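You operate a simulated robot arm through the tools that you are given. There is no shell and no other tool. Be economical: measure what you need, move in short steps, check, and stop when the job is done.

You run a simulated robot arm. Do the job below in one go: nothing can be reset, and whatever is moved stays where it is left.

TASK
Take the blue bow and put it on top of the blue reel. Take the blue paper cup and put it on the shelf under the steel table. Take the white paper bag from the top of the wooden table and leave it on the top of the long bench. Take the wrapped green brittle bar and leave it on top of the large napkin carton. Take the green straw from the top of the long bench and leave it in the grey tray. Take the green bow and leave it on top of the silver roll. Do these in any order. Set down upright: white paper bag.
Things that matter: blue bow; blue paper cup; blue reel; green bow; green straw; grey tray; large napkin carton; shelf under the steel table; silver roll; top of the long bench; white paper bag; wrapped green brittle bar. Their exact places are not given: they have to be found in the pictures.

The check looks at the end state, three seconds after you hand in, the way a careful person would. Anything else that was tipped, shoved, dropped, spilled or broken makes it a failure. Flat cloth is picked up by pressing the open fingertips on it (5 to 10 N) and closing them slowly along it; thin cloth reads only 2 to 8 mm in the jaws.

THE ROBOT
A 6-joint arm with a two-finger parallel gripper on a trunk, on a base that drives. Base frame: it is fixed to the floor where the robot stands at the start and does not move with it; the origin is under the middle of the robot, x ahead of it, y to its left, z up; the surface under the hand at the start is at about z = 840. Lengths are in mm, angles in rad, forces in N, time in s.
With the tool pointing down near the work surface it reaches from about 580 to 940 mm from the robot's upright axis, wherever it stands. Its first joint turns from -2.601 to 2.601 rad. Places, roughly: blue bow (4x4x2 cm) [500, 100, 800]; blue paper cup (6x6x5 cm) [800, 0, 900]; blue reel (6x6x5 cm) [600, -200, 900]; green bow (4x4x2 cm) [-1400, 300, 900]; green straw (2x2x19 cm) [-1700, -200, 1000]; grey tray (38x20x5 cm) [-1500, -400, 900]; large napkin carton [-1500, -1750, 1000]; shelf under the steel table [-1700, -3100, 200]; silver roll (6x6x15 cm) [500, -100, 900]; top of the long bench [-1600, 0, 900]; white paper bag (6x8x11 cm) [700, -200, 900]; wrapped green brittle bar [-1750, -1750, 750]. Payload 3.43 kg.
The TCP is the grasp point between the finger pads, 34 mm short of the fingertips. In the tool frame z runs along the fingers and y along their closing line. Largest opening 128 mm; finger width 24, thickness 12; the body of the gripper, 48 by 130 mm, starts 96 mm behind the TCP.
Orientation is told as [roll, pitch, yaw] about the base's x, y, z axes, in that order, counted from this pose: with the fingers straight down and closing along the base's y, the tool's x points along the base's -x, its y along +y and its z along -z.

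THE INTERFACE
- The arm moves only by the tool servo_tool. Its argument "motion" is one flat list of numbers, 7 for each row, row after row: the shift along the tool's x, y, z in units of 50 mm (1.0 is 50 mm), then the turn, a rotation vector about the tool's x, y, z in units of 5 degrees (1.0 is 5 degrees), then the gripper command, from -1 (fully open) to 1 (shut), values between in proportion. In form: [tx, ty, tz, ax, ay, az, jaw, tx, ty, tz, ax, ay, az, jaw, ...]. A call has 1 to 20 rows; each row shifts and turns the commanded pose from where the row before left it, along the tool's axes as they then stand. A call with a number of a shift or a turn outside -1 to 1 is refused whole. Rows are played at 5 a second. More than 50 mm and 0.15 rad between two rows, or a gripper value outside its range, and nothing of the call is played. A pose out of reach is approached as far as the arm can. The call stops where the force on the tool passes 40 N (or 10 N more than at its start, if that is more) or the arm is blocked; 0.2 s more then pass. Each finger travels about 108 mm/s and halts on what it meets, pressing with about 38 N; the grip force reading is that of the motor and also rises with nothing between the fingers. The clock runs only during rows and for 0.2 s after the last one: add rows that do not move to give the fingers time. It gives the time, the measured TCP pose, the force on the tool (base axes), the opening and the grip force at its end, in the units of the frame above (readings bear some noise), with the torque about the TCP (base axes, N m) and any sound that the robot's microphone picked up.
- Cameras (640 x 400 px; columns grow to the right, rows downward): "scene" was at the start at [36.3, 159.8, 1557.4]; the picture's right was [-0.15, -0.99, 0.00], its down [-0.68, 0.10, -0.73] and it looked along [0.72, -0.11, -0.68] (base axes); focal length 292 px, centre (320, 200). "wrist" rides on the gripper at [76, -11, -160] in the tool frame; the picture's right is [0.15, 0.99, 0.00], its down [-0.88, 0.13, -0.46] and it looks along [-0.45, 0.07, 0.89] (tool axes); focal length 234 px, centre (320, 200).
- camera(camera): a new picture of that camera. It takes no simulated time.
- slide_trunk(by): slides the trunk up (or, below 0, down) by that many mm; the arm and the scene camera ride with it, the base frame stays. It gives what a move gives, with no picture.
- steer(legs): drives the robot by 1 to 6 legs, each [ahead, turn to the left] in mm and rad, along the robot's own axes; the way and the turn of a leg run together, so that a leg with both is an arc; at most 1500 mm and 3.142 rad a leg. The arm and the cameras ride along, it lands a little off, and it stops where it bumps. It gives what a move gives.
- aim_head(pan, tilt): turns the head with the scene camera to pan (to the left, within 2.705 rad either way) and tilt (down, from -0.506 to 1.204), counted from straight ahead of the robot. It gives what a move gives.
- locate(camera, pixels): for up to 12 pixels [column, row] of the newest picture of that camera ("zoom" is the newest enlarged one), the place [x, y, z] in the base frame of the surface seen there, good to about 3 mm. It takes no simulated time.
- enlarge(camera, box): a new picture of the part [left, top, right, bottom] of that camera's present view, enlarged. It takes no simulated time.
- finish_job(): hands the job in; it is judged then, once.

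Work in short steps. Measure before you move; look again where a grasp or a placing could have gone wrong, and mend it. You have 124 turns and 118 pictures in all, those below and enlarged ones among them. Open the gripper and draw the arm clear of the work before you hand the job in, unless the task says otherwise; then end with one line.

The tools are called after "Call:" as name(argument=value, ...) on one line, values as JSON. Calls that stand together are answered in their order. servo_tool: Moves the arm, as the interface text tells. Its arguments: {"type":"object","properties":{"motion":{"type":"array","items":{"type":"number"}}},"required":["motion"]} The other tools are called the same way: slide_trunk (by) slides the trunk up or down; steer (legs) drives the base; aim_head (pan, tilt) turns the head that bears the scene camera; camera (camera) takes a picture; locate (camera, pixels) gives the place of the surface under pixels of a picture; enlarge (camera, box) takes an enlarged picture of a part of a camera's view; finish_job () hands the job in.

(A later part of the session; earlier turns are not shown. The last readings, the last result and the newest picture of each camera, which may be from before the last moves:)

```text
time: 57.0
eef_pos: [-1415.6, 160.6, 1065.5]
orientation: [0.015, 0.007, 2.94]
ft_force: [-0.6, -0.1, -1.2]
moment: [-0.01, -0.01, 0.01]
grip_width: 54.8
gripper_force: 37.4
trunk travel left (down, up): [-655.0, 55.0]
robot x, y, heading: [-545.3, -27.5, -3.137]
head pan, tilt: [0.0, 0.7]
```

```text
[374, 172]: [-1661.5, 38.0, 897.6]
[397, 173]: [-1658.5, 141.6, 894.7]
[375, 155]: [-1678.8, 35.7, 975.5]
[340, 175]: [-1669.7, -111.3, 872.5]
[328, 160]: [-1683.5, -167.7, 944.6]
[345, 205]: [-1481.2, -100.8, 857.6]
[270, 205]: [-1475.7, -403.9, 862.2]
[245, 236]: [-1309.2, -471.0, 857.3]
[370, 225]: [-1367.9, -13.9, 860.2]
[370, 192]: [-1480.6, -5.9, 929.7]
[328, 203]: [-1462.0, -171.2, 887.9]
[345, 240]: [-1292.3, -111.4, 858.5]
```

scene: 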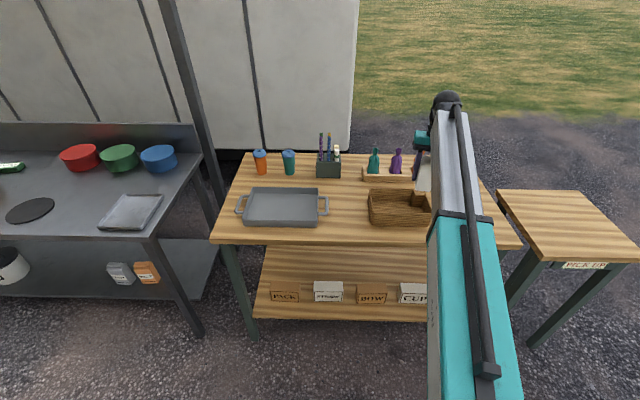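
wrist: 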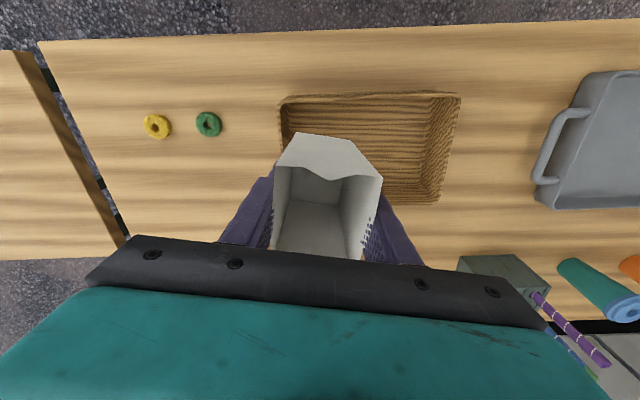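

The bench top is at 858. A free spot for the bag is about (-1500,350), behind the bows (x≈-1389) and clear of the basket (y<213). I'll swing the arm sideways first, then drive forward 200.

Call:
servo_tool(motion=[0.05, -0.15, 0, 0, 0, 0, 0.6, 0.12, -0.35, 0, 0, 0, 0, 0.6, 0.15, -0.5, 0, 0, 0, 0, 0.6, 0.18, -0.6, 0, 0, 0, 0, 0.6, 0.18, -0.6, 0, 0, 0, 0, 0.6, 0.18, -0.6, 0, 0, 0, 0, 0.6, 0.15, -0.6, 0, 0, 0, 0, 0.6, 0.12, -0.4, 0, 0, 0, 0, 0.6, 0.05, -0.2, 0, 0, 0, 0, 0.6, 0, 0, 0, 0, 0, 0, 0.6])

Call:
steer(legs=[[200, 0]])

Call:
camera(camera="scene")

Call:
camera(camera="wrist")

```text
time: 59.2
eef_pos: [-1317.6, 345.2, 1063.2]
orientation: [0.014, 0.007, 2.939]
ft_force: [0.5, 0.2, 0.2]
moment: [-0.03, 0.0, 0.01]
grip_width: 54.7
gripper_force: 38.4
trunk travel left (down, up): [-655.0, 55.0]
robot x, y, heading: [-547.1, -30.0, -3.135]
head pan, tilt: [0.0, 0.7]
```

```text
time: 60.9
eef_pos: [-1523.3, 343.4, 1062.4]
orientation: [0.014, 0.007, 2.939]
ft_force: [-0.6, 0.7, -1.1]
moment: [-0.03, -0.06, 0.03]
grip_width: 54.4
gripper_force: 37.7
trunk travel left (down, up): [-655.0, 55.0]
robot x, y, heading: [-746.1, -32.6, -3.133]
head pan, tilt: [0.0, 0.7]
```

```text
84 pictures are left
```

scene: 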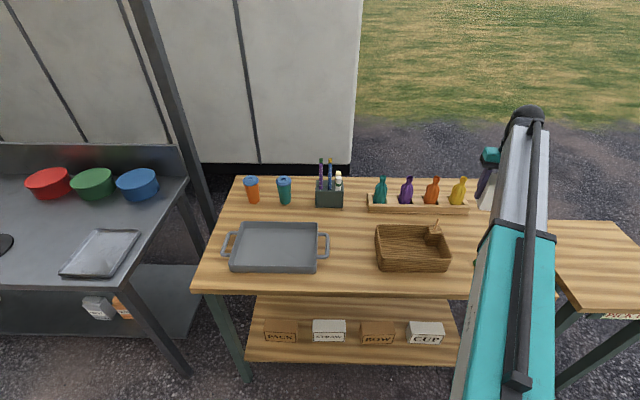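

```text
83 pictures are left
```

wrist: 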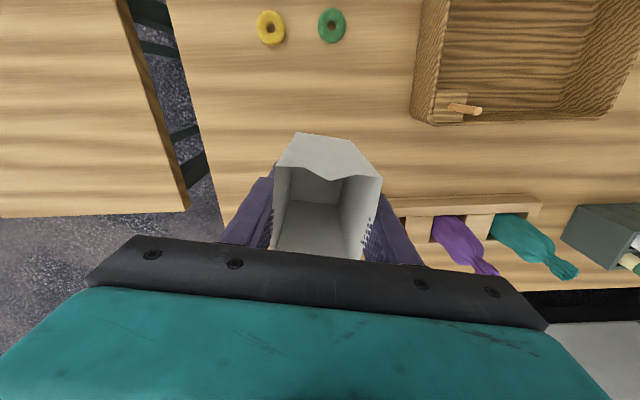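

I'll check how near the bottle tray's end and yellow bottle are to the set-down spot.

Call:
locate(camera="scene", pixels=[[468, 211], [466, 200], [459, 185], [470, 235], [368, 210], [449, 265], [435, 225]])

Call:
locate(camera="wrist", pixels=[[395, 202], [390, 210], [332, 25], [270, 27], [260, 150], [330, 100], [190, 180], [436, 122]])

```text
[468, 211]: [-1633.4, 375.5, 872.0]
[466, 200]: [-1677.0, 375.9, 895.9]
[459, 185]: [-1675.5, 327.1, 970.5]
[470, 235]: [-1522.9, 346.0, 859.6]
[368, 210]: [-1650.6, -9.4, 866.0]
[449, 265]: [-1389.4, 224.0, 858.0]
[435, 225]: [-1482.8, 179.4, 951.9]
```

```text
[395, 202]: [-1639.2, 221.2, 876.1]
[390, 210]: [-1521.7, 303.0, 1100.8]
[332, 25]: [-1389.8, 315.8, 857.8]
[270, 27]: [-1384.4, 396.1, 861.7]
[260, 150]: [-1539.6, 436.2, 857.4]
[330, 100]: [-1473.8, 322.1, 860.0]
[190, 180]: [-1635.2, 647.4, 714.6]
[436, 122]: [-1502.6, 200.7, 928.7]
```

The spot is clear (tray front x=-1633, basket y<225). I'll nudge +12 in x and lower to TCP z≈915.

Call:
servo_tool(motion=[0.15, -0.2, 0.2, 0, 0, 0, 0.6, 0.05, -0.1, 0.4, 0, 0, 0, 0.6, 0, 0, 0.5, 0, 0, 0, 0.6, 0, 0, 0.5, 0, 0, 0, 0.6, 0, 0, 0.5, 0, 0, 0, 0.6, 0, 0, 0.4, 0, 0, 0, 0.6, 0, 0, 0.25, 0, 0, 0, 0.6, 0, 0, 0.12, 0, 0, 0, 0.6, 0, 0, 0, 0, 0, 0, 0.6])

Call:
servo_tool(motion=[0, 0, 0.04, 0, 0, 0, 0.6, 0, 0, 0.03, 0, 0, 0, 0.6, 0, 0, 0, 0, 0, 0, 0.6])

Call:
camera(camera="wrist")

Call:
enlarge(camera="scene", box=[380, 160, 540, 260])

```text
time: 62.9
eef_pos: [-1511.6, 354.8, 918.4]
orientation: [0.013, 0.006, 2.939]
ft_force: [0.6, 0.4, 0.4]
moment: [-0.02, -0.02, 0.04]
grip_width: 54.3
gripper_force: 37.9
trunk travel left (down, up): [-655.0, 55.0]
robot x, y, heading: [-750.7, -26.4, -3.134]
head pan, tilt: [0.0, 0.7]
```

```text
time: 63.7
eef_pos: [-1510.5, 354.7, 915.3]
orientation: [0.014, 0.007, 2.941]
ft_force: [-0.2, -0.2, 0.0]
moment: [0.02, 0.01, -0.03]
grip_width: 54.7
gripper_force: 38.0
trunk travel left (down, up): [-655.0, 55.0]
robot x, y, heading: [-753.2, -30.9, -3.141]
head pan, tilt: [0.0, 0.7]
```

```text
82 pictures are left
```

wrist: 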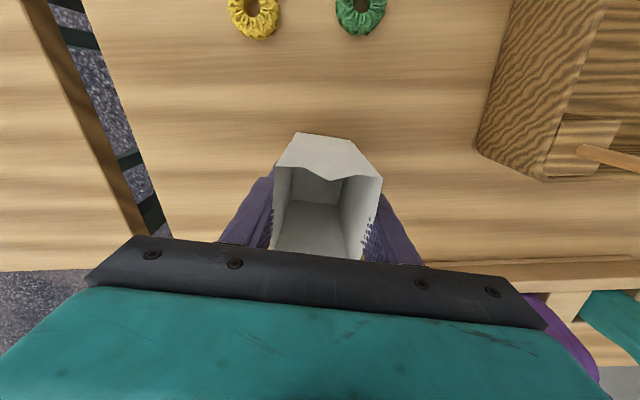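

```text
4.00 times, centred on (460, 210) of scene
```

zoom: 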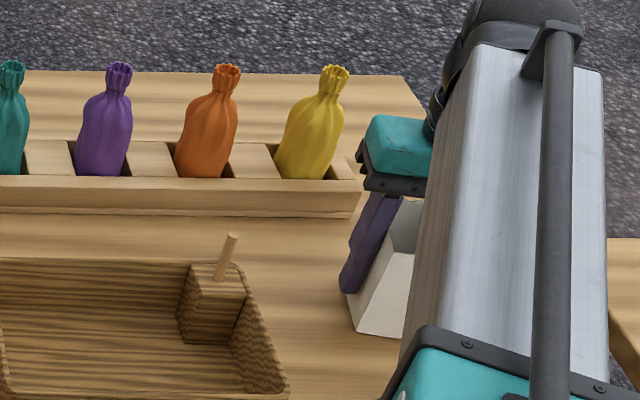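

The bag is close to the surface. I'll lower another 3 mm and check the force.

Call:
servo_tool(motion=[0, 0, 0.03, 0, 0, 0, 0.6, 0, 0, 0.03, 0, 0, 0, 0.6, 0, 0, 0, 0, 0, 0, 0.6])

```text
time: 64.5
eef_pos: [-1511.7, 354.8, 914.0]
orientation: [0.014, 0.003, 2.939]
ft_force: [-1.1, 1.4, 6.2]
moment: [0.23, -0.03, 0.04]
grip_width: 54.7
gripper_force: 37.9
trunk travel left (down, up): [-655.0, 55.0]
robot x, y, heading: [-752.8, -27.9, -3.139]
head pan, tilt: [0.0, 0.7]
```

Contact at 6 N. I'll open to 96 mm and rise straight up.

Call:
servo_tool(motion=[0, 0, 0, 0, 0, 0, 0.3, 0, 0, 0, 0, 0, 0, 0.1, 0, 0, 0, 0, 0, 0, -0.1, 0, 0, 0, 0, 0, 0, -0.3, 0, 0, 0, 0, 0, 0, -0.5, 0, 0, -0.1, 0, 0, 0, -0.5, 0, 0, -0.35, 0, 0, 0, -0.5, 0, 0, -0.55, 0, 0, 0, -0.5, 0, 0, -0.6, 0, 0, 0, -0.5, 0, 0, -0.6, 0, 0, 0, -0.5, 0, 0, -0.6, 0, 0, 0, -0.5, 0, 0, -0.4, 0, 0, 0, -0.5, 0, 0, -0.2, 0, 0, 0, -0.5, 0, 0, 0, 0, 0, 0, -0.5])

Call:
camera(camera="wrist")

Call:
enlarge(camera="scene", box=[270, 140, 430, 240])

```text
time: 67.5
eef_pos: [-1510.2, 355.7, 1082.0]
orientation: [0.015, 0.006, 2.939]
ft_force: [0.1, 0.6, -0.2]
moment: [0.04, 0.0, 0.01]
grip_width: 96.1
gripper_force: 0.0
trunk travel left (down, up): [-655.0, 55.0]
robot x, y, heading: [-749.7, -25.3, -3.137]
head pan, tilt: [0.0, 0.7]
```

```text
80 pictures are left
```

wrist: 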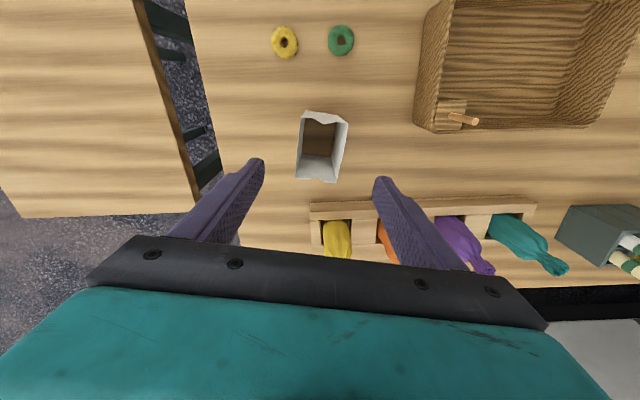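

```text
4.00 times, centred on (350, 190) of scene
```

zoom: 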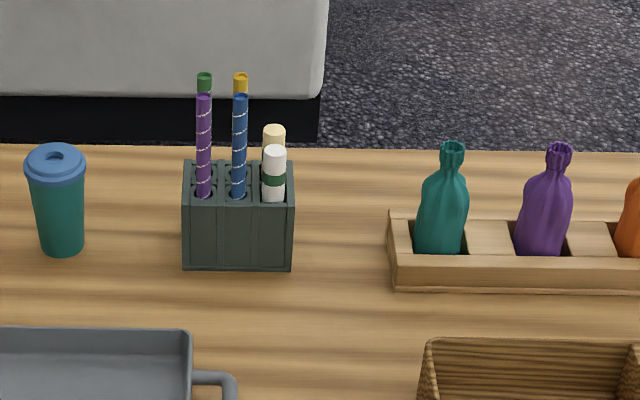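

The bag stands upright on the bench. The green straw is in the holder's back slot behind the purple one. I'll square the tool and move to view the holder from above.

Call:
servo_tool(motion=[0, 0.1, 0, 0, 0, -0.5, -0.5, 0, 0.3, 0, 0, 0, -0.6, -0.5, 0, 0.5, 0, 0, 0, -0.6, -0.5, 0, 0.6, 0, 0, 0, -0.6, -0.5, 0, 0.7, 0, 0, 0, 0, -0.5, 0, 0.8, 0, 0, 0, 0, -0.5, 0, 0.8, 0, 0, 0, 0, -0.5, 0, 0.8, 0, 0, 0, 0, -0.5, 0, 0.8, 0, 0, 0, 0, -0.5, 0, 0.8, 0, 0, 0, 0, -0.5, 0, 0.8, 0, 0, 0, 0, -0.5, 0, 0.8, 0, 0, 0, 0, -0.5, 0, 0.8, 0, 0, 0, 0, -0.5, 0, 0.8, 0, 0, 0, 0, -0.5, 0, 0.6, 0, 0, 0, 0, -0.5, 0, 0.3, 0, 0, 0, 0, -0.5, 0, 0.1, 0, 0, 0, 0, -0.5, 0, 0, 0, 0, 0, 0, -0.5])

Call:
camera(camera="wrist")

```text
time: 71.3
eef_pos: [-1519.3, -163.4, 1091.0]
orientation: [0.017, 0.003, 3.138]
ft_force: [1.0, 0.0, -0.2]
moment: [-0.02, 0.03, -0.01]
grip_width: 95.9
gripper_force: 0.0
trunk travel left (down, up): [-655.0, 55.0]
robot x, y, heading: [-751.0, -30.0, -3.141]
head pan, tilt: [0.0, 0.7]
```

```text
78 pictures are left
```

wrist: 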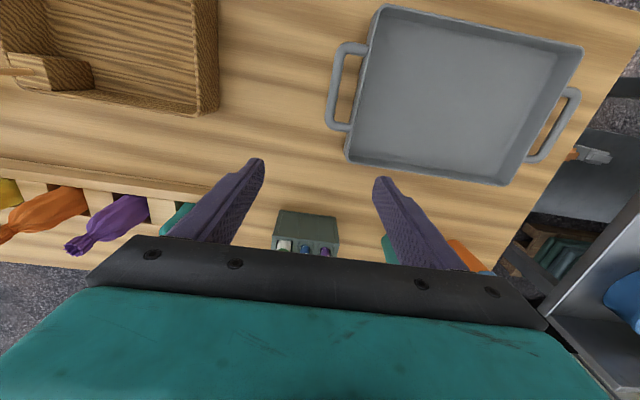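

I'll measure the straw tops through the last zoom picture.

Call:
enlarge(camera="scene", box=[300, 145, 360, 215])

```text
5.71 times, centred on (330, 180) of scene
```

zoom: 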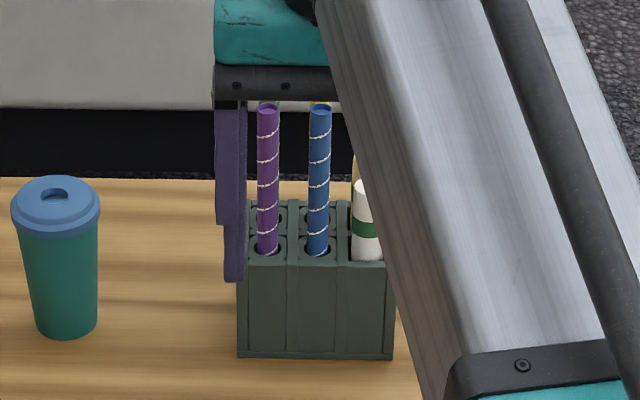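

Call:
locate(camera="zoom", pixels=[[267, 112], [320, 112], [267, 235], [318, 235], [242, 262], [385, 262], [250, 204], [265, 106], [270, 210], [325, 215], [360, 190], [54, 190]])

```text
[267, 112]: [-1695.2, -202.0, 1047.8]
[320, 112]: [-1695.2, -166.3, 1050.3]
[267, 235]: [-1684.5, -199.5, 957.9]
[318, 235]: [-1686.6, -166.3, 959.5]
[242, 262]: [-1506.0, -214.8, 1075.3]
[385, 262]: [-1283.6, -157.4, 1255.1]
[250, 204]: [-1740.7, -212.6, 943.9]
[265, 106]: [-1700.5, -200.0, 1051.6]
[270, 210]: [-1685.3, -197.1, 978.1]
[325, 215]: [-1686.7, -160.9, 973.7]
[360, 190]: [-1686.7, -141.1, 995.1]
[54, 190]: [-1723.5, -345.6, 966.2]
```

Straws stick up to z≈1053, purple at (-1693,-200) and blue at (-1693,-165), giving 35 mm pitch. The green should be near (-1728,-200). I'll raise the trunk 55, drive in 110, and look.

Call:
slide_trunk(by=55)

Call:
steer(legs=[[110, 0]])

Call:
servo_tool(motion=[0, 0.1, 0, 0, 0, 0, -0.5, 0, 0.3, 0, 0, 0, 0, 0, 0, 0.2, 0, 0, 0, 0, 0, 0, 0.1, 0, 0, 0, 0, 0, 0, 0, 0, 0, 0, 0, 0])

Call:
camera(camera="wrist")

```text
time: 72.3
eef_pos: [-1518.4, -163.0, 1146.9]
orientation: [0.016, 0.004, 3.142]
ft_force: [0.0, -0.6, 0.3]
moment: [-0.01, -0.04, 0.0]
grip_width: 96.1
gripper_force: 0.0
trunk travel left (down, up): [-710.0, 0.0]
robot x, y, heading: [-749.8, -30.9, -3.137]
head pan, tilt: [0.0, 0.7]
```

```text
time: 73.5
eef_pos: [-1630.1, -163.3, 1144.9]
orientation: [0.016, 0.005, 3.139]
ft_force: [0.5, 0.3, -0.6]
moment: [-0.03, -0.06, -0.01]
grip_width: 95.7
gripper_force: 0.0
trunk travel left (down, up): [-710.0, 0.0]
robot x, y, heading: [-862.8, -30.3, -3.137]
head pan, tilt: [0.0, 0.7]
```

```text
time: 74.8
eef_pos: [-1629.2, -199.1, 1145.2]
orientation: [0.016, 0.003, 3.14]
ft_force: [0.0, 0.2, 0.8]
moment: [0.01, 0.0, -0.03]
grip_width: 64.1
gripper_force: 0.1
trunk travel left (down, up): [-710.0, 0.0]
robot x, y, heading: [-860.2, -26.2, -3.137]
head pan, tilt: [0.0, 0.7]
```

```text
76 pictures are left
```

wrist: 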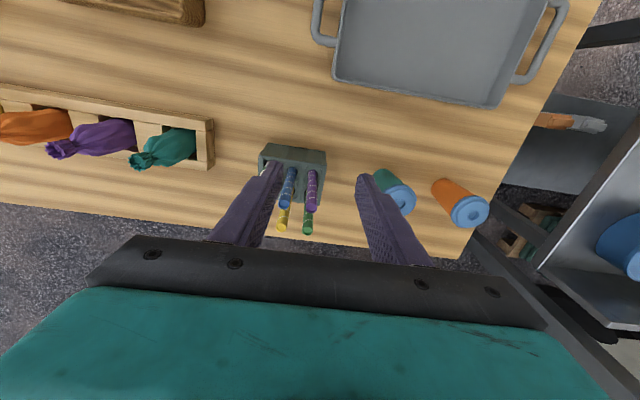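

The green straw's top is visible at (307,230). I'll zoom and measure it.

Call:
enlarge(camera="wrist", box=[250, 165, 370, 240])

Call:
locate(camera="wrist", pixels=[[307, 230], [312, 207], [287, 203], [282, 227], [307, 215], [311, 185]])

```text
5.33 times, centred on (310, 202) of wrist
```

zoom: 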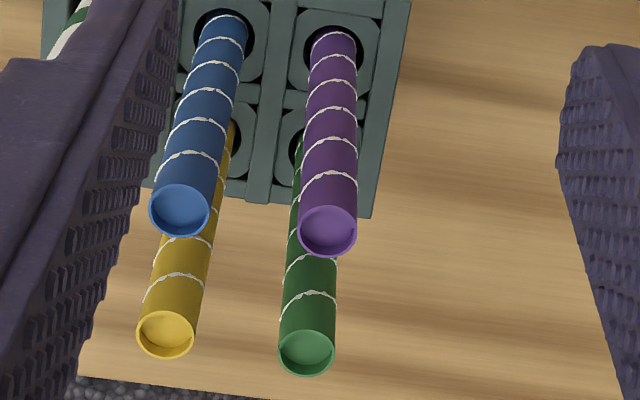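

```text
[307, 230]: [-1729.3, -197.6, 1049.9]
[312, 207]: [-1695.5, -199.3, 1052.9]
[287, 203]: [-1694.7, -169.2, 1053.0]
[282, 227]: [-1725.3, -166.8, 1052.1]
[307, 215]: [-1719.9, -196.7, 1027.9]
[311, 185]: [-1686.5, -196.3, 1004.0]
```

The green straw top is at (-1730,-198), the purple one 35 mm in front and the yellow one 31 mm to its side. I'll close along x (the gap in front is about 22 mm), so I turn the tool +90° here, above everything.

Call:
servo_tool(motion=[0, 0, 0, 0, 0, -0.4, 0, 0, 0, 0, 0, 0, -0.8, 0, 0, 0, 0, 0, 0, -1, 0.2, 0, 0, 0, 0, 0, -1, 0.4, 0, 0, 0, 0, 0, -1, 0.5, 0, 0, 0, 0, 0, -1, 0.5, 0, 0, 0, 0, 0, -1, 0.5, 0, 0, 0, 0, 0, -1, 0.5, 0, 0, 0, 0, 0, -1, 0.5, 0, 0, 0, 0, 0, -1, 0.5, 0, 0, 0, 0, 0, -1, 0.5, 0, 0, 0, 0, 0, -1, 0.5, 0, 0, 0, 0, 0, -1, 0.5, 0, 0, 0, 0, 0, -1, 0.5, 0, 0, 0, 0, 0, -1, 0.5, 0, 0, 0, 0, 0, -1, 0.5, 0, 0, 0, 0, 0, -1, 0.5, 0, 0, 0, 0, 0, -1, 0.5, 0, 0, 0, 0, 0, -0.8, 0.5, 0, 0, 0, 0, 0, 0, 0.5])

Call:
camera(camera="wrist")

```text
time: 79.0
eef_pos: [-1630.2, -199.1, 1145.9]
orientation: [0.003, -0.016, -1.573]
ft_force: [-0.2, -0.7, -0.7]
moment: [0.02, 0.02, 0.03]
grip_width: 32.1
gripper_force: 0.0
trunk travel left (down, up): [-710.0, 0.0]
robot x, y, heading: [-861.7, -31.8, -3.139]
head pan, tilt: [0.0, 0.7]
```

```text
74 pictures are left
```

wrist: 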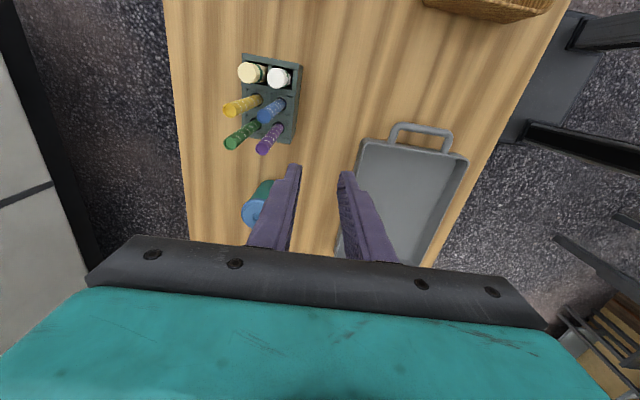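

The straws are clearly visible now. I'll move to x≈-1729 with 24 mm opening, still above the tops.

Call:
servo_tool(motion=[0, -0.2, 0, 0, 0, 0, 0.625, 0, -0.4, 0, 0, 0, 0, 0.625, 0, -0.5, 0, 0, 0, 0, 0.625, 0, -0.45, 0, 0, 0, 0, 0.625, 0.02, -0.3, 0, 0, 0, 0, 0.625, 0, -0.1, 0, 0, 0, 0, 0.625, 0, 0, 0.3, 0, 0, 0, 0.625, 0, 0, 0.3, 0, 0, 0, 0.625, 0, 0, 0, 0, 0, 0, 0.625])

Call:
camera(camera="wrist")

Call:
enlarge(camera="wrist", box=[250, 100, 410, 200])

```text
time: 81.0
eef_pos: [-1726.1, -198.0, 1116.3]
orientation: [0.004, -0.016, -1.572]
ft_force: [0.1, -0.5, 0.5]
moment: [-0.01, 0.04, -0.02]
grip_width: 24.1
gripper_force: 0.0
trunk travel left (down, up): [-710.0, 0.0]
robot x, y, heading: [-861.3, -29.7, -3.14]
head pan, tilt: [0.0, 0.7]
```

```text
73 pictures are left
```

wrist: 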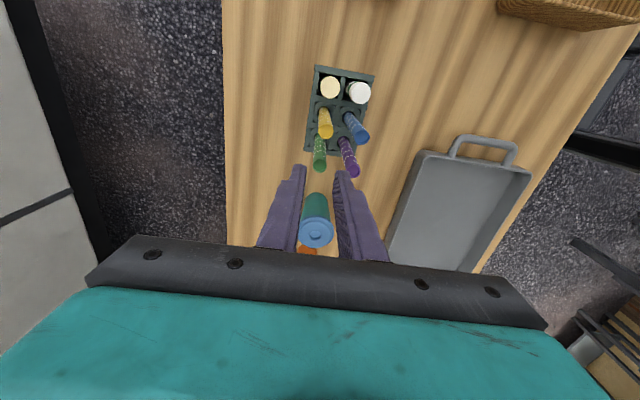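

```text
4.00 times, centred on (330, 150) of wrist
```

zoom: 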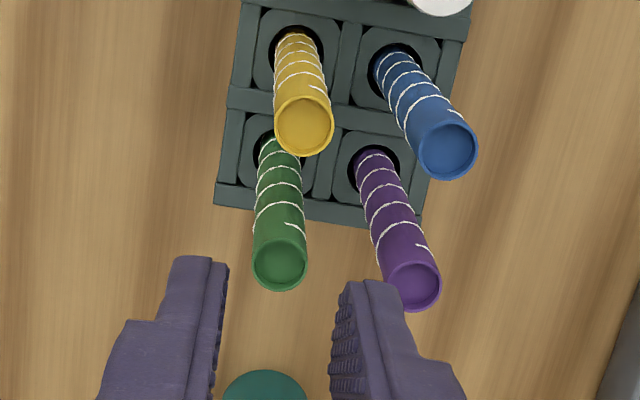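

Call:
locate(camera="zoom", pixels=[[278, 262], [256, 262], [304, 262], [278, 284], [412, 285], [388, 285], [437, 285], [302, 125], [278, 242], [280, 160]])

```text
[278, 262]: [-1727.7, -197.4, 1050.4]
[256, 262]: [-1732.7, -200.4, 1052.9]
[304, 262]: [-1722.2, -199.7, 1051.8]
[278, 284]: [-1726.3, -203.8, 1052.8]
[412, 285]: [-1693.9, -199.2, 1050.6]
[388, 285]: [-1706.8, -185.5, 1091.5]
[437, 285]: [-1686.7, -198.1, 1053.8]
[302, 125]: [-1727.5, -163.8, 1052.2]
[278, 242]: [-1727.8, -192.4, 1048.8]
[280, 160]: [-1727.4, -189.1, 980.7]
```

Green centre is (-1727.5,-198) and purple (-1694,-198). I'll shift to x=-1729 and descend slowly to z≈1022.

Call:
servo_tool(motion=[0, -0.06, 0.1, 0, 0, 0, 0.625, 0, 0, 0.2, 0, 0, 0, 0.625, 0, 0, 0.2, 0, 0, 0, 0.625, 0, 0, 0, 0, 0, 0, 0.625])

Call:
enlarge(camera="wrist", box=[250, 100, 410, 200])

```text
time: 82.0
eef_pos: [-1729.0, -198.1, 1091.3]
orientation: [0.003, -0.017, -1.573]
ft_force: [0.4, -0.6, 0.1]
moment: [-0.02, 0.03, 0.03]
grip_width: 24.4
gripper_force: 0.0
trunk travel left (down, up): [-710.0, 0.0]
robot x, y, heading: [-859.1, -30.7, -3.137]
head pan, tilt: [0.0, 0.7]
```

```text
4.00 times, centred on (330, 150) of wrist
```

zoom: 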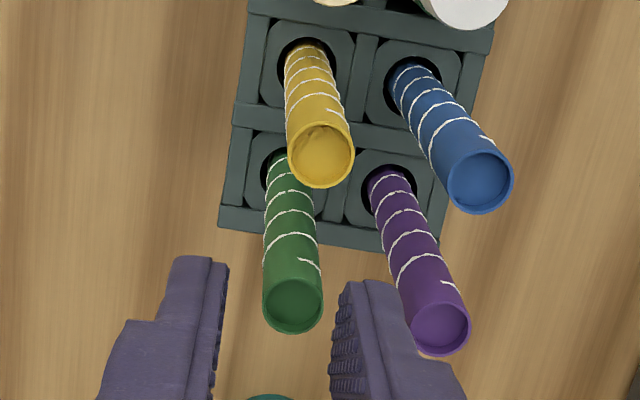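

Alignment looks good. I'll descend 35 mm more and check once.

Call:
servo_tool(motion=[0, 0.03, 0.15, 0, 0, 0, 0.625, 0, 0, 0.2, 0, 0, 0, 0.625, 0, 0, 0.2, 0, 0, 0, 0.625, 0, 0, 0.15, 0, 0, 0, 0.625, 0, 0, 0, 0, 0, 0, 0.625])

Call:
enlarge(camera="wrist", box=[250, 100, 410, 200])

```text
time: 83.2
eef_pos: [-1727.0, -200.7, 1056.5]
orientation: [0.003, -0.016, -1.572]
ft_force: [-0.2, 0.0, -0.2]
moment: [0.01, -0.02, 0.0]
grip_width: 24.0
gripper_force: 0.0
trunk travel left (down, up): [-710.0, 0.0]
robot x, y, heading: [-861.0, -28.6, -3.134]
head pan, tilt: [0.0, 0.7]
```

```text
4.00 times, centred on (330, 150) of wrist
```

zoom: 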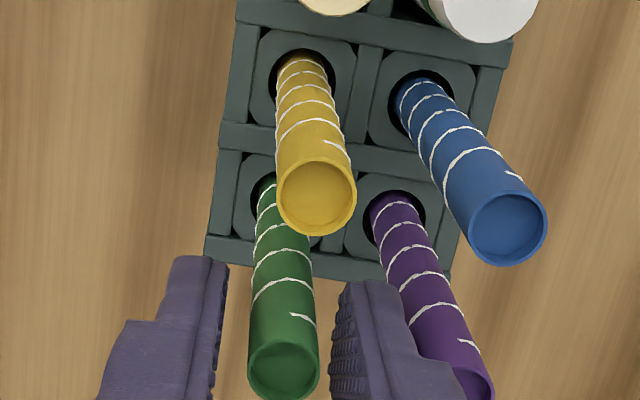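

The straw is between the fingers without contact. I'll go down 35 mm more and close.

Call:
servo_tool(motion=[0, 0, 0.15, 0, 0, 0, 0.625, 0, 0, 0.2, 0, 0, 0, 0.625, 0, 0, 0.2, 0, 0, 0, 0.625, 0, 0, 0.15, 0, 0, 0, 0.625, 0, 0, 0, 0, 0, 0, 0.625, 0, 0, 0, 0, 0, 0, 0.75, 0, 0, 0, 0, 0, 0, 0.9, 0, 0, 0, 0, 0, 0, 1, 0, 0, 0, 0, 0, 0, 1])

Call:
enlarge(camera="wrist", box=[250, 100, 410, 200])

```text
time: 85.2
eef_pos: [-1727.4, -200.0, 1021.4]
orientation: [0.004, -0.016, -1.573]
ft_force: [0.2, -0.1, 0.4]
moment: [-0.04, 0.04, -0.01]
grip_width: 3.1
gripper_force: 37.2
trunk travel left (down, up): [-710.0, 0.0]
robot x, y, heading: [-856.8, -32.4, -3.137]
head pan, tilt: [0.0, 0.7]
```

```text
4.00 times, centred on (330, 150) of wrist
```

zoom: 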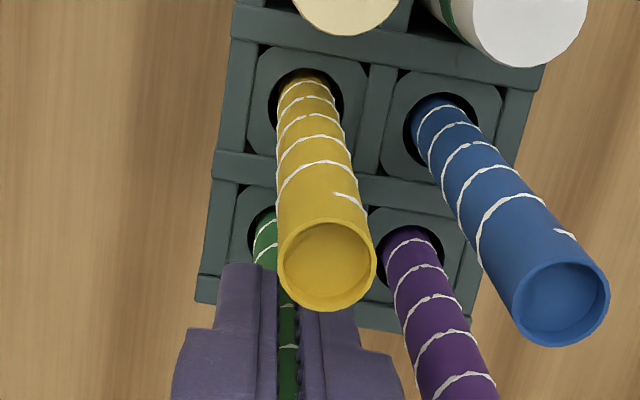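

The straw shows between the fingers (it collapses to 3 mm). I'll lift slowly by 110 mm and check that it comes along.

Call:
servo_tool(motion=[0, 0, -0.1, 0, 0, 0, 1, 0, 0, -0.2, 0, 0, 0, 1, 0, 0, -0.3, 0, 0, 0, 1, 0, 0, -0.4, 0, 0, 0, 1, 0, 0, -0.4, 0, 0, 0, 1, 0, 0, -0.4, 0, 0, 0, 1, 0, 0, -0.3, 0, 0, 0, 1, 0, 0, -0.2, 0, 0, 0, 1, 0, 0, 0, 0, 0, 0, 1])

Call:
camera(camera="wrist")

Call:
enlarge(camera="scene", box=[260, 100, 400, 200])

```text
time: 87.2
eef_pos: [-1727.4, -197.6, 1135.2]
orientation: [0.003, -0.015, -1.572]
ft_force: [-0.2, 0.6, -0.7]
moment: [0.03, 0.04, 0.04]
grip_width: 11.4
gripper_force: 37.9
trunk travel left (down, up): [-710.0, 0.0]
robot x, y, heading: [-862.7, -32.7, -3.14]
head pan, tilt: [0.0, 0.7]
```

```text
68 pictures are left
```

wrist: 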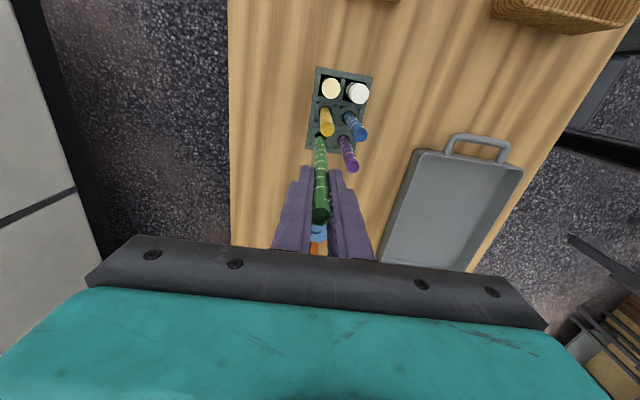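

```text
4.00 times, centred on (330, 150) of scene
```

zoom: 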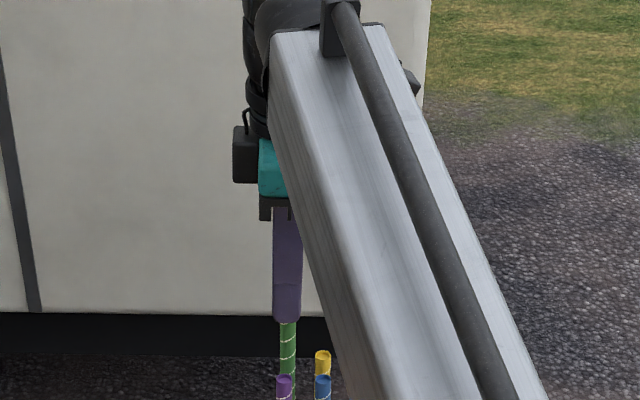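

Call:
locate(camera="wrist", pixels=[[320, 215], [319, 140], [320, 160], [348, 165]])

Call:
enlarge(camera="scene", box=[300, 160, 370, 220])

```text
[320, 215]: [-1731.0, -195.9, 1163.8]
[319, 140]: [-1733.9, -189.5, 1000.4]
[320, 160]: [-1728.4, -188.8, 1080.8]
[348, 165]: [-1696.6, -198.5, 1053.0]
```

```text
6.67 times, centred on (335, 190) of scene
```

zoom: 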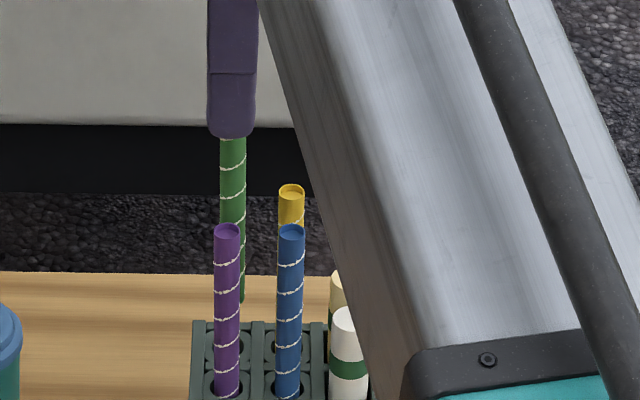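

The straw is clear of the holder (bottom ≈974). I'll measure the tray's geometry.

Call:
locate(camera="wrist", pixels=[[426, 153], [521, 168], [455, 180], [490, 185], [405, 215], [470, 215], [450, 250], [385, 255], [465, 268]])

Call:
locate(camera="scene", pixels=[[230, 270], [318, 270], [240, 222], [310, 222], [270, 245], [228, 250]])

Call:
camera(camera="scene")

```text
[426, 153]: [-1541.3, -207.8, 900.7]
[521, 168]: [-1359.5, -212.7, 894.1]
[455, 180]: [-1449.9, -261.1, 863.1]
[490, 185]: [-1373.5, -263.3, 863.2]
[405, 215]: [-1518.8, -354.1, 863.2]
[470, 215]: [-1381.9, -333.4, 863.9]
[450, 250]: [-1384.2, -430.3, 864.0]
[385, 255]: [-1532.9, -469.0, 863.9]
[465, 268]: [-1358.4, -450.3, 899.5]
```

```text
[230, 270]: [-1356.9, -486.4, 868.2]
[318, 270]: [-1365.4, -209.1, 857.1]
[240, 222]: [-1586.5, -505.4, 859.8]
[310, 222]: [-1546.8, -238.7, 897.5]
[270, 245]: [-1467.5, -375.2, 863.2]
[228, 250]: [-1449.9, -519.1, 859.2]
```

```text
65 pictures are left
```

scene: 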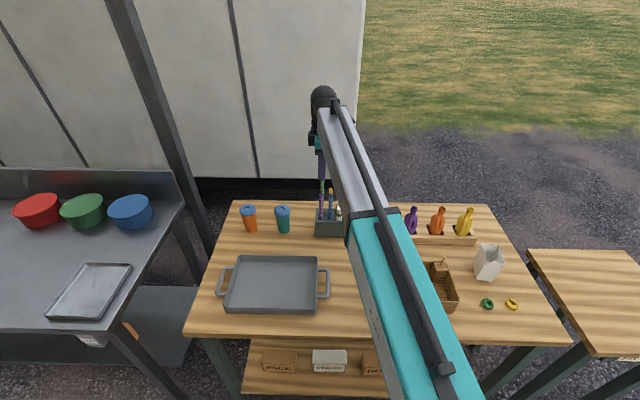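

Tray floor: x -1533..-1370, y -480..-225, z 864. I'll move the straw -y first (past the purple one), then forward over the tray.

Call:
servo_tool(motion=[-0.15, 0, -0.05, 0, 0, 0, 1, -0.3, 0, -0.1, 0, 0, 0, 1, -0.4, 0, 0, 0, 0, 0, 1, -0.3, 0.1, 0, 0, 0, 0, 1, -0.1, 0.4, 0, 0, 0, 0, 1, 0, 0.6, 0, 0, 0, 0, 1, 0, 0.7, 0, 0, 0, 0, 1, -0.1, 0.7, 0, 0, 0, 0, 1, -0.15, 0.7, 0, 0, 0, 0, 1, -0.2, 0.7, 0, 0, 0, 0, 1, -0.2, 0.6, 0, 0, 0, 0, 1, -0.15, 0.5, 0, 0, 0, 0, 1, 0, 0.3, 0, 0, 0, 0, 1, 0, 0.1, 0, 0, 0, 0, 1, 0, 0, 0, 0, 0, 0, 1])

Call:
camera(camera="wrist")

```text
time: 90.3
eef_pos: [-1456.5, -299.9, 1144.4]
orientation: [0.004, -0.015, -1.572]
ft_force: [0.1, -0.5, 0.7]
moment: [-0.02, 0.02, -0.01]
grip_width: 11.2
gripper_force: 37.6
trunk travel left (down, up): [-710.0, 0.0]
robot x, y, heading: [-860.6, -30.9, -3.134]
head pan, tilt: [0.0, 0.7]
```

```text
64 pictures are left
```

wrist: 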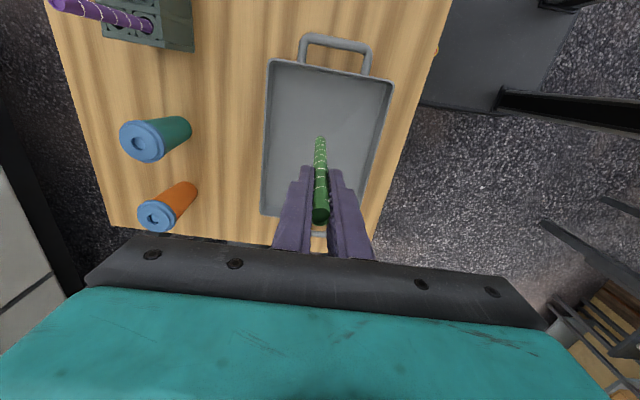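

The straw is over the tray. I'll lower 60 mm and begin the tilt toward -y.

Call:
servo_tool(motion=[0, 0, 0.2, 0, -0.3, 0, 1, 0, 0, 0.4, 0, -0.6, 0, 1, 0, 0, 0.4, 0, -0.8, 0, 1, 0, 0, 0.2, 0, -0.8, 0, 1, 0, 0, 0, 0, -0.8, 0, 1, 0, 0, 0, 0, -0.8, 0, 1, 0, 0, 0, 0, -0.8, 0, 1, 0, 0, 0, 0, -0.8, 0, 1, 0, 0, 0, 0, -0.8, 0, 1, 0, 0, 0, 0, -0.5, 0, 1, 0, 0, 0, 0, 0, 0, 1])

Call:
camera(camera="scene")

```text
time: 92.8
eef_pos: [-1458.0, -306.1, 1085.7]
orientation: [0.005, -0.629, -1.576]
ft_force: [-0.1, 0.0, 0.3]
moment: [0.0, -0.04, -0.03]
grip_width: 11.1
gripper_force: 38.3
trunk travel left (down, up): [-710.0, 0.0]
robot x, y, heading: [-859.5, -33.2, -3.136]
head pan, tilt: [0.0, 0.7]
```

```text
63 pictures are left
```

scene: 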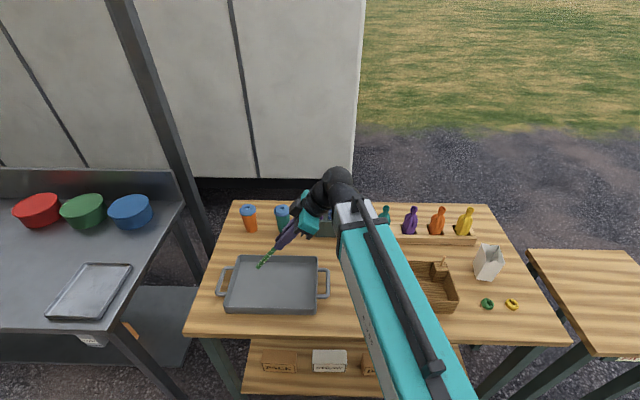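

The tilt works (0.63 rad). I'll tilt 29° more.

Call:
servo_tool(motion=[0, 0, 0, 0, -0.4, 0, 1, 0, 0, 0, 0, -0.8, 0, 1, 0, 0, 0, 0, -0.8, 0, 1, 0, 0, 0, 0, -0.8, 0, 1, 0, 0, 0, 0, -0.8, 0, 1, 0, 0, 0, 0, -0.8, 0, 1, 0, 0, 0, 0, -0.8, 0, 1, 0, 0, 0, 0, -0.5, 0, 1, 0, 0, 0, 0, 0, 0, 1])

Call:
camera(camera="scene")

```text
time: 94.8
eef_pos: [-1457.8, -305.8, 1086.0]
orientation: [0.009, -1.124, -1.582]
ft_force: [-0.4, 0.0, -0.4]
moment: [0.01, 0.0, 0.0]
grip_width: 11.3
gripper_force: 38.1
trunk travel left (down, up): [-710.0, 0.0]
robot x, y, heading: [-859.5, -32.2, -3.137]
head pan, tilt: [0.0, 0.7]
```

```text
62 pictures are left
```

scene: 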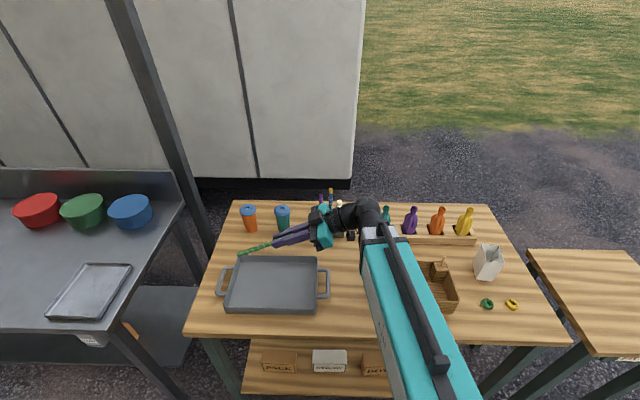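

Tilted 64°. I'll lower straight down with the trunk by 135 mm and look.

Call:
slide_trunk(by=-135)

Call:
enlarge(camera="scene", box=[180, 160, 420, 310])

```text
time: 96.4
eef_pos: [-1457.1, -304.6, 952.0]
orientation: [0.01, -1.124, -1.58]
ft_force: [0.7, 0.3, -0.4]
moment: [0.0, -0.01, 0.01]
grip_width: 11.4
gripper_force: 37.7
trunk travel left (down, up): [-575.0, 135.0]
robot x, y, heading: [-861.9, -32.9, -3.135]
head pan, tilt: [0.0, 0.7]
```

```text
2.67 times, centred on (300, 235) of scene
```

zoom: 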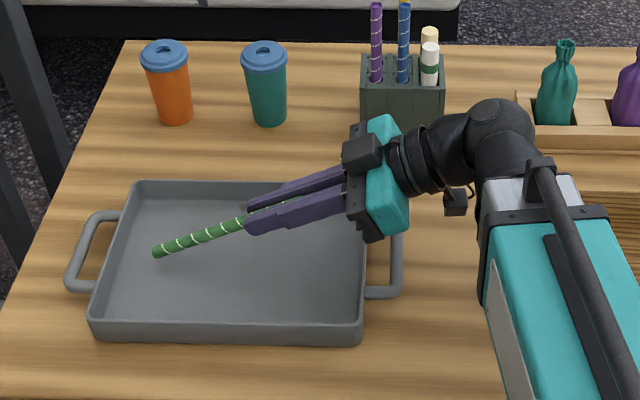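

Call:
locate(camera="zoom", pixels=[[158, 252], [200, 238], [255, 225], [456, 203], [456, 213], [165, 280], [320, 300]])

```text
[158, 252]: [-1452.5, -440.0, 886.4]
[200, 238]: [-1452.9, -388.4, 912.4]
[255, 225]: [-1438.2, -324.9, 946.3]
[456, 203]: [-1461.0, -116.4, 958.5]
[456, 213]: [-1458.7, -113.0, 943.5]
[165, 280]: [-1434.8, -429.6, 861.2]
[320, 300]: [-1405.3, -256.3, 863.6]
```

The straw end is about 18 mm above the tray floor. I'll lower 14 mm more.

Call:
slide_trunk(by=-14)

Call:
servo_tool(motion=[0, 0, 0, 0, 0, 0, 0.8, 0, 0, 0, 0, 0, 0, 0.7, 0, 0, 0, 0, 0, 0, 0.6, 0, 0, 0, 0, 0, 0, 0.5, 0, 0, 0, 0, 0, 0, 0.4, 0, 0, 0, 0, 0, 0, 0.4])

Call:
enlarge(camera="scene", box=[180, 160, 420, 310])

```text
time: 97.0
eef_pos: [-1458.1, -305.4, 938.9]
orientation: [0.007, -1.127, -1.579]
ft_force: [-0.5, 0.0, 9.5]
moment: [-1.31, 0.05, -0.01]
grip_width: 11.3
gripper_force: 38.0
trunk travel left (down, up): [-561.0, 149.0]
robot x, y, heading: [-860.7, -33.3, -3.139]
head pan, tilt: [0.0, 0.7]
```

```text
time: 98.4
eef_pos: [-1456.8, -304.6, 937.7]
orientation: [0.011, -1.124, -1.582]
ft_force: [-0.8, -0.4, 0.4]
moment: [0.0, 0.0, -0.02]
grip_width: 38.4
gripper_force: 0.0
trunk travel left (down, up): [-561.0, 149.0]
robot x, y, heading: [-859.0, -32.5, -3.141]
head pan, tilt: [0.0, 0.7]
```

```text
2.67 times, centred on (300, 235) of scene
```

zoom: 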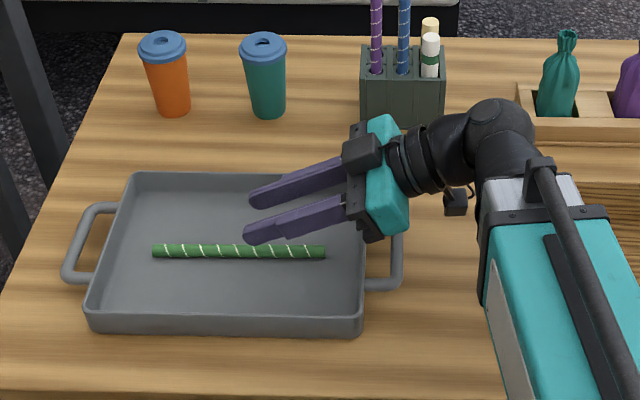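

The straw lies flat in the tray. I'll raise the trunk, untilt, and turn the tool back.

Call:
slide_trunk(by=145)

Call:
servo_tool(motion=[0, 0, 0, 0, 0.4, 0, 0.4, 0, 0, 0, 0, 0.8, 0, 0.4, 0, 0, 0, 0, 1, 0, 0.4, 0, 0, 0, 0, 1, 0, 0.4, 0, 0, 0, 0, 1, 0, 0.4, 0, 0, 0, 0, 1, 0, 0.4, 0, 0, 0, 0, 1, 0, 0.4, 0, 0, 0, 0, 1, 0, 0.4, 0, 0, 0, 0, 1, 0, 0.4, 0, 0, 0, 0, 1, 0, 0.4, 0, 0, 0, 0, 1, 0, 0.4, 0, 0, 0, 0, 1, 0, 0.4, 0, 0, 0, 0, 1, 0, 0.4, 0, 0, 0, 0, 0.5, 0, 0.4, 0, 0, 0, 0, 0, 0, 0.4])

Call:
servo_tool(motion=[0, 0, 0, 0, 0, 0.4, 0.2, 0, 0, 0, 0, 0, 0.8, 0.06, 0, 0, 0, 0, 0, 1, 0.06, 0, 0, 0, 0, 0, 1, 0.06, 0, 0, 0, 0, 0, 1, 0.06, 0, 0, 0, 0, 0, 1, 0.06, 0, 0, 0, 0, 0, 1, 0.06, 0, 0, 0, 0, 0, 1, 0.06, 0, 0, 0, 0, 0, 1, 0.06, 0, 0, 0, 0, 0, 1, 0.06, 0, 0, 0, 0, 0, 1, 0.06, 0, 0, 0, 0, 0, 1, 0.06, 0, 0, 0, 0, 0, 1, 0.06, 0, 0, 0, 0, 0, 1, 0.06, 0, 0, 0, 0, 0, 1, 0.06, 0, 0, 0, 0, 0, 1, 0.06, 0, 0, 0, 0, 0, 1, 0.06, 0, 0, 0, 0, 0, 1, 0.06, 0, 0, 0, 0, 0, 0.8, 0.06, 0, 0, 0, 0, 0, 0, 0.06])

```text
time: 100.1
eef_pos: [-1457.8, -304.4, 1082.3]
orientation: [0.009, -1.125, -1.582]
ft_force: [0.6, 0.1, 0.2]
moment: [0.01, 0.03, 0.01]
grip_width: 38.5
gripper_force: 0.0
trunk travel left (down, up): [-706.0, 4.0]
robot x, y, heading: [-859.6, -32.7, -3.137]
head pan, tilt: [0.0, 0.7]
```

```text
time: 103.3
eef_pos: [-1457.1, -305.1, 1080.5]
orientation: [0.003, -0.013, -1.573]
ft_force: [-0.8, 0.1, -0.2]
moment: [0.02, 0.01, -0.01]
grip_width: 38.4
gripper_force: 0.0
trunk travel left (down, up): [-706.0, 4.0]
robot x, y, heading: [-863.2, -29.2, -3.142]
head pan, tilt: [0.0, 0.7]
```

```text
time: 107.5
eef_pos: [-1457.7, -305.6, 1081.3]
orientation: [0.016, 0.003, 3.139]
ft_force: [-0.7, -0.3, -0.9]
moment: [-0.01, 0.0, 0.03]
grip_width: 60.3
gripper_force: 0.0
trunk travel left (down, up): [-706.0, 4.0]
robot x, y, heading: [-863.6, -27.3, -3.139]
head pan, tilt: [0.0, 0.7]
```

I'll back off 100 mm for reach, then swing over to the green bow at (-1389,318).

Call:
steer(legs=[[-100, 0]])

Call:
servo_tool(motion=[0, -0.2, 0, 0, 0, 0, 0.06, -0.1, -0.4, 0, 0, 0, 0, 0.06, -0.1, -0.6, 0, 0, 0, 0, 0.06, -0.1, -0.75, 0, 0, 0, 0, 0.06, -0.1, -0.75, 0, 0, 0, 0, 0.06, 0, -0.75, 0, 0, 0, 0, 0.06, 0, -0.75, 0, 0, 0, 0, 0.06, 0, -0.75, 0, 0, 0, 0, 0.06, 0, -0.75, 0, 0, 0, 0, 0.06, 0, -0.75, 0, 0, 0, 0, 0.06, 0, -0.75, 0, 0, 0, 0, 0.06, 0, -0.75, 0, 0, 0, 0, 0.06, 0, -0.75, 0, 0, 0, 0, 0.06, 0, -0.75, 0, 0, 0, 0, 0.06, 0, -0.75, 0, 0, 0, 0, 0.06, -0.1, -0.75, 0, 0, 0, 0, 0.06, -0.1, -0.65, 0, 0, 0, 0, 0.06, 0, -0.5, 0, 0, 0, 0, 0.06, 0, -0.3, 0.2, 0, 0, 0, 0.06, 0, -0.1, 0.1, 0, 0, 0, 0.06])

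Call:
camera(camera="wrist")

```text
time: 108.7
eef_pos: [-1356.2, -303.3, 1083.3]
orientation: [0.013, 0.001, 3.139]
ft_force: [1.2, -0.7, -0.4]
moment: [0.02, 0.02, -0.02]
grip_width: 60.5
gripper_force: 0.0
trunk travel left (down, up): [-706.0, 4.0]
robot x, y, heading: [-759.6, -29.7, -3.139]
head pan, tilt: [0.0, 0.7]
```

```text
time: 112.9
eef_pos: [-1387.0, 320.2, 1057.1]
orientation: [0.017, 0.003, 3.14]
ft_force: [0.8, 0.1, 0.1]
moment: [-0.02, 0.01, -0.01]
grip_width: 60.2
gripper_force: 0.1
trunk travel left (down, up): [-706.0, 4.0]
robot x, y, heading: [-763.7, -30.5, -3.139]
head pan, tilt: [0.0, 0.7]
```

```text
59 pictures are left
```

wrist: 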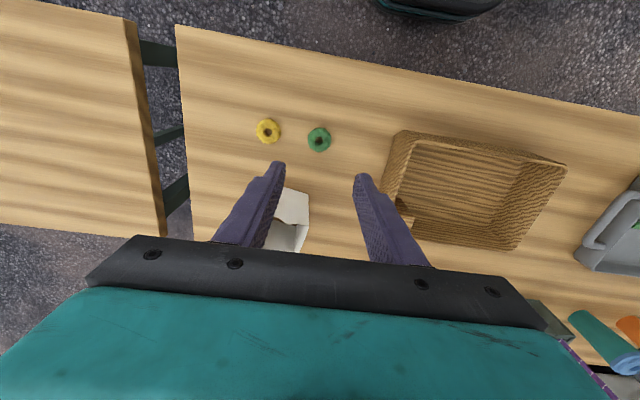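

Call:
locate(camera="wrist", pixels=[[308, 139], [330, 139], [319, 128], [319, 151], [319, 139]])

Call:
servo_tool(motion=[0, 0, 0.3, 0, 0, 0, 0.06, 0, 0, 0.6, 0, 0, 0, 0.06, 0, 0, 0.6, 0, 0, 0, 0.06, 0, 0, 0.5, 0, 0, 0, 0.06, 0, 0, 0.3, 0, 0, 0, 0.06, 0, 0, 0, 0, 0, 0, 0.06])

Call:
camera(camera="wrist")

```text
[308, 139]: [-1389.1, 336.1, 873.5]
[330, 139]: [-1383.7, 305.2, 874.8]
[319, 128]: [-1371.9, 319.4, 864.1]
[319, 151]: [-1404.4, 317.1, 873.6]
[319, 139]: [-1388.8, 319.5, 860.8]
```

```text
time: 114.3
eef_pos: [-1386.9, 317.2, 943.1]
orientation: [0.016, 0.003, 3.14]
ft_force: [0.7, 0.1, 0.8]
moment: [0.0, -0.01, 0.02]
grip_width: 60.3
gripper_force: 0.1
trunk travel left (down, up): [-706.0, 4.0]
robot x, y, heading: [-759.8, -32.5, -3.139]
head pan, tilt: [0.0, 0.7]
```

```text
58 pictures are left
```

wrist: 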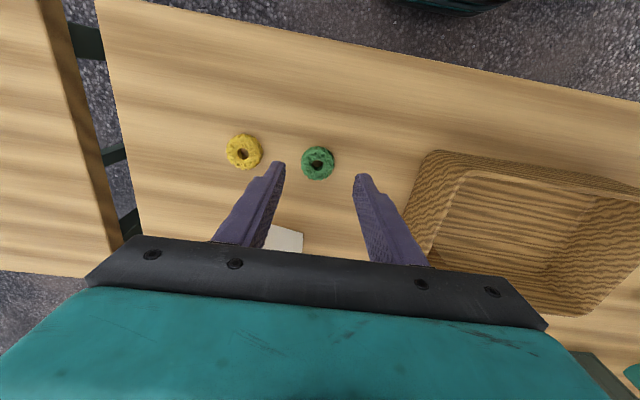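

Bow centre is (-1388,319.5). I'll descend to z≈895, close, and lift.

Call:
servo_tool(motion=[-0.02, -0.05, 0.3, 0, 0, 0, 0.06, 0, 0, 0.4, 0, 0, 0, 0.06, 0, 0, 0.25, 0, 0, 0, 0.06, 0, 0, 0, 0, 0, 0, 0.06, 0, 0, 0, 0, 0, 0, 0.4, 0, 0, 0, 0, 0, 0, 0.7, 0, 0, 0, 0, 0, 0, 1, 0, 0, 0, 0, 0, 0, 1])

Call:
servo_tool(motion=[0, 0, -0.2, 0, 0, 0, 1, 0, 0, -0.5, 0, 0, 0, 1, 0, 0, -0.7, 0, 0, 0, 1, 0, 0, -0.7, 0, 0, 0, 1, 0, 0, -0.7, 0, 0, 0, 1, 0, 0, -0.5, 0, 0, 0, 1, 0, 0, -0.2, 0, 0, 0, 1, 0, 0, 0, 0, 0, 0, 1])

Call:
camera(camera="wrist")

```text
time: 116.1
eef_pos: [-1386.8, 319.8, 895.3]
orientation: [0.016, 0.004, 3.14]
ft_force: [0.3, 0.4, -0.3]
moment: [-0.01, -0.01, 0.0]
grip_width: 28.8
gripper_force: 38.5
trunk travel left (down, up): [-706.0, 4.0]
robot x, y, heading: [-761.0, -28.9, -3.143]
head pan, tilt: [0.0, 0.7]
```

```text
time: 117.9
eef_pos: [-1387.7, 324.1, 1070.5]
orientation: [0.016, 0.002, 3.139]
ft_force: [0.4, 1.0, -0.1]
moment: [-0.01, 0.02, 0.0]
grip_width: 28.8
gripper_force: 37.6
trunk travel left (down, up): [-706.0, 4.0]
robot x, y, heading: [-762.1, -29.3, -3.137]
head pan, tilt: [0.0, 0.7]
```

```text
57 pictures are left
```

wrist: 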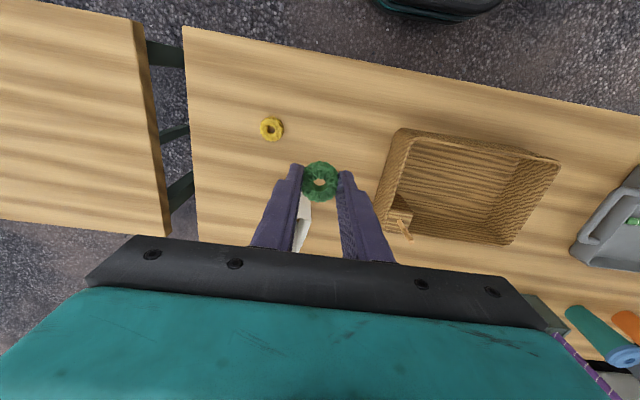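

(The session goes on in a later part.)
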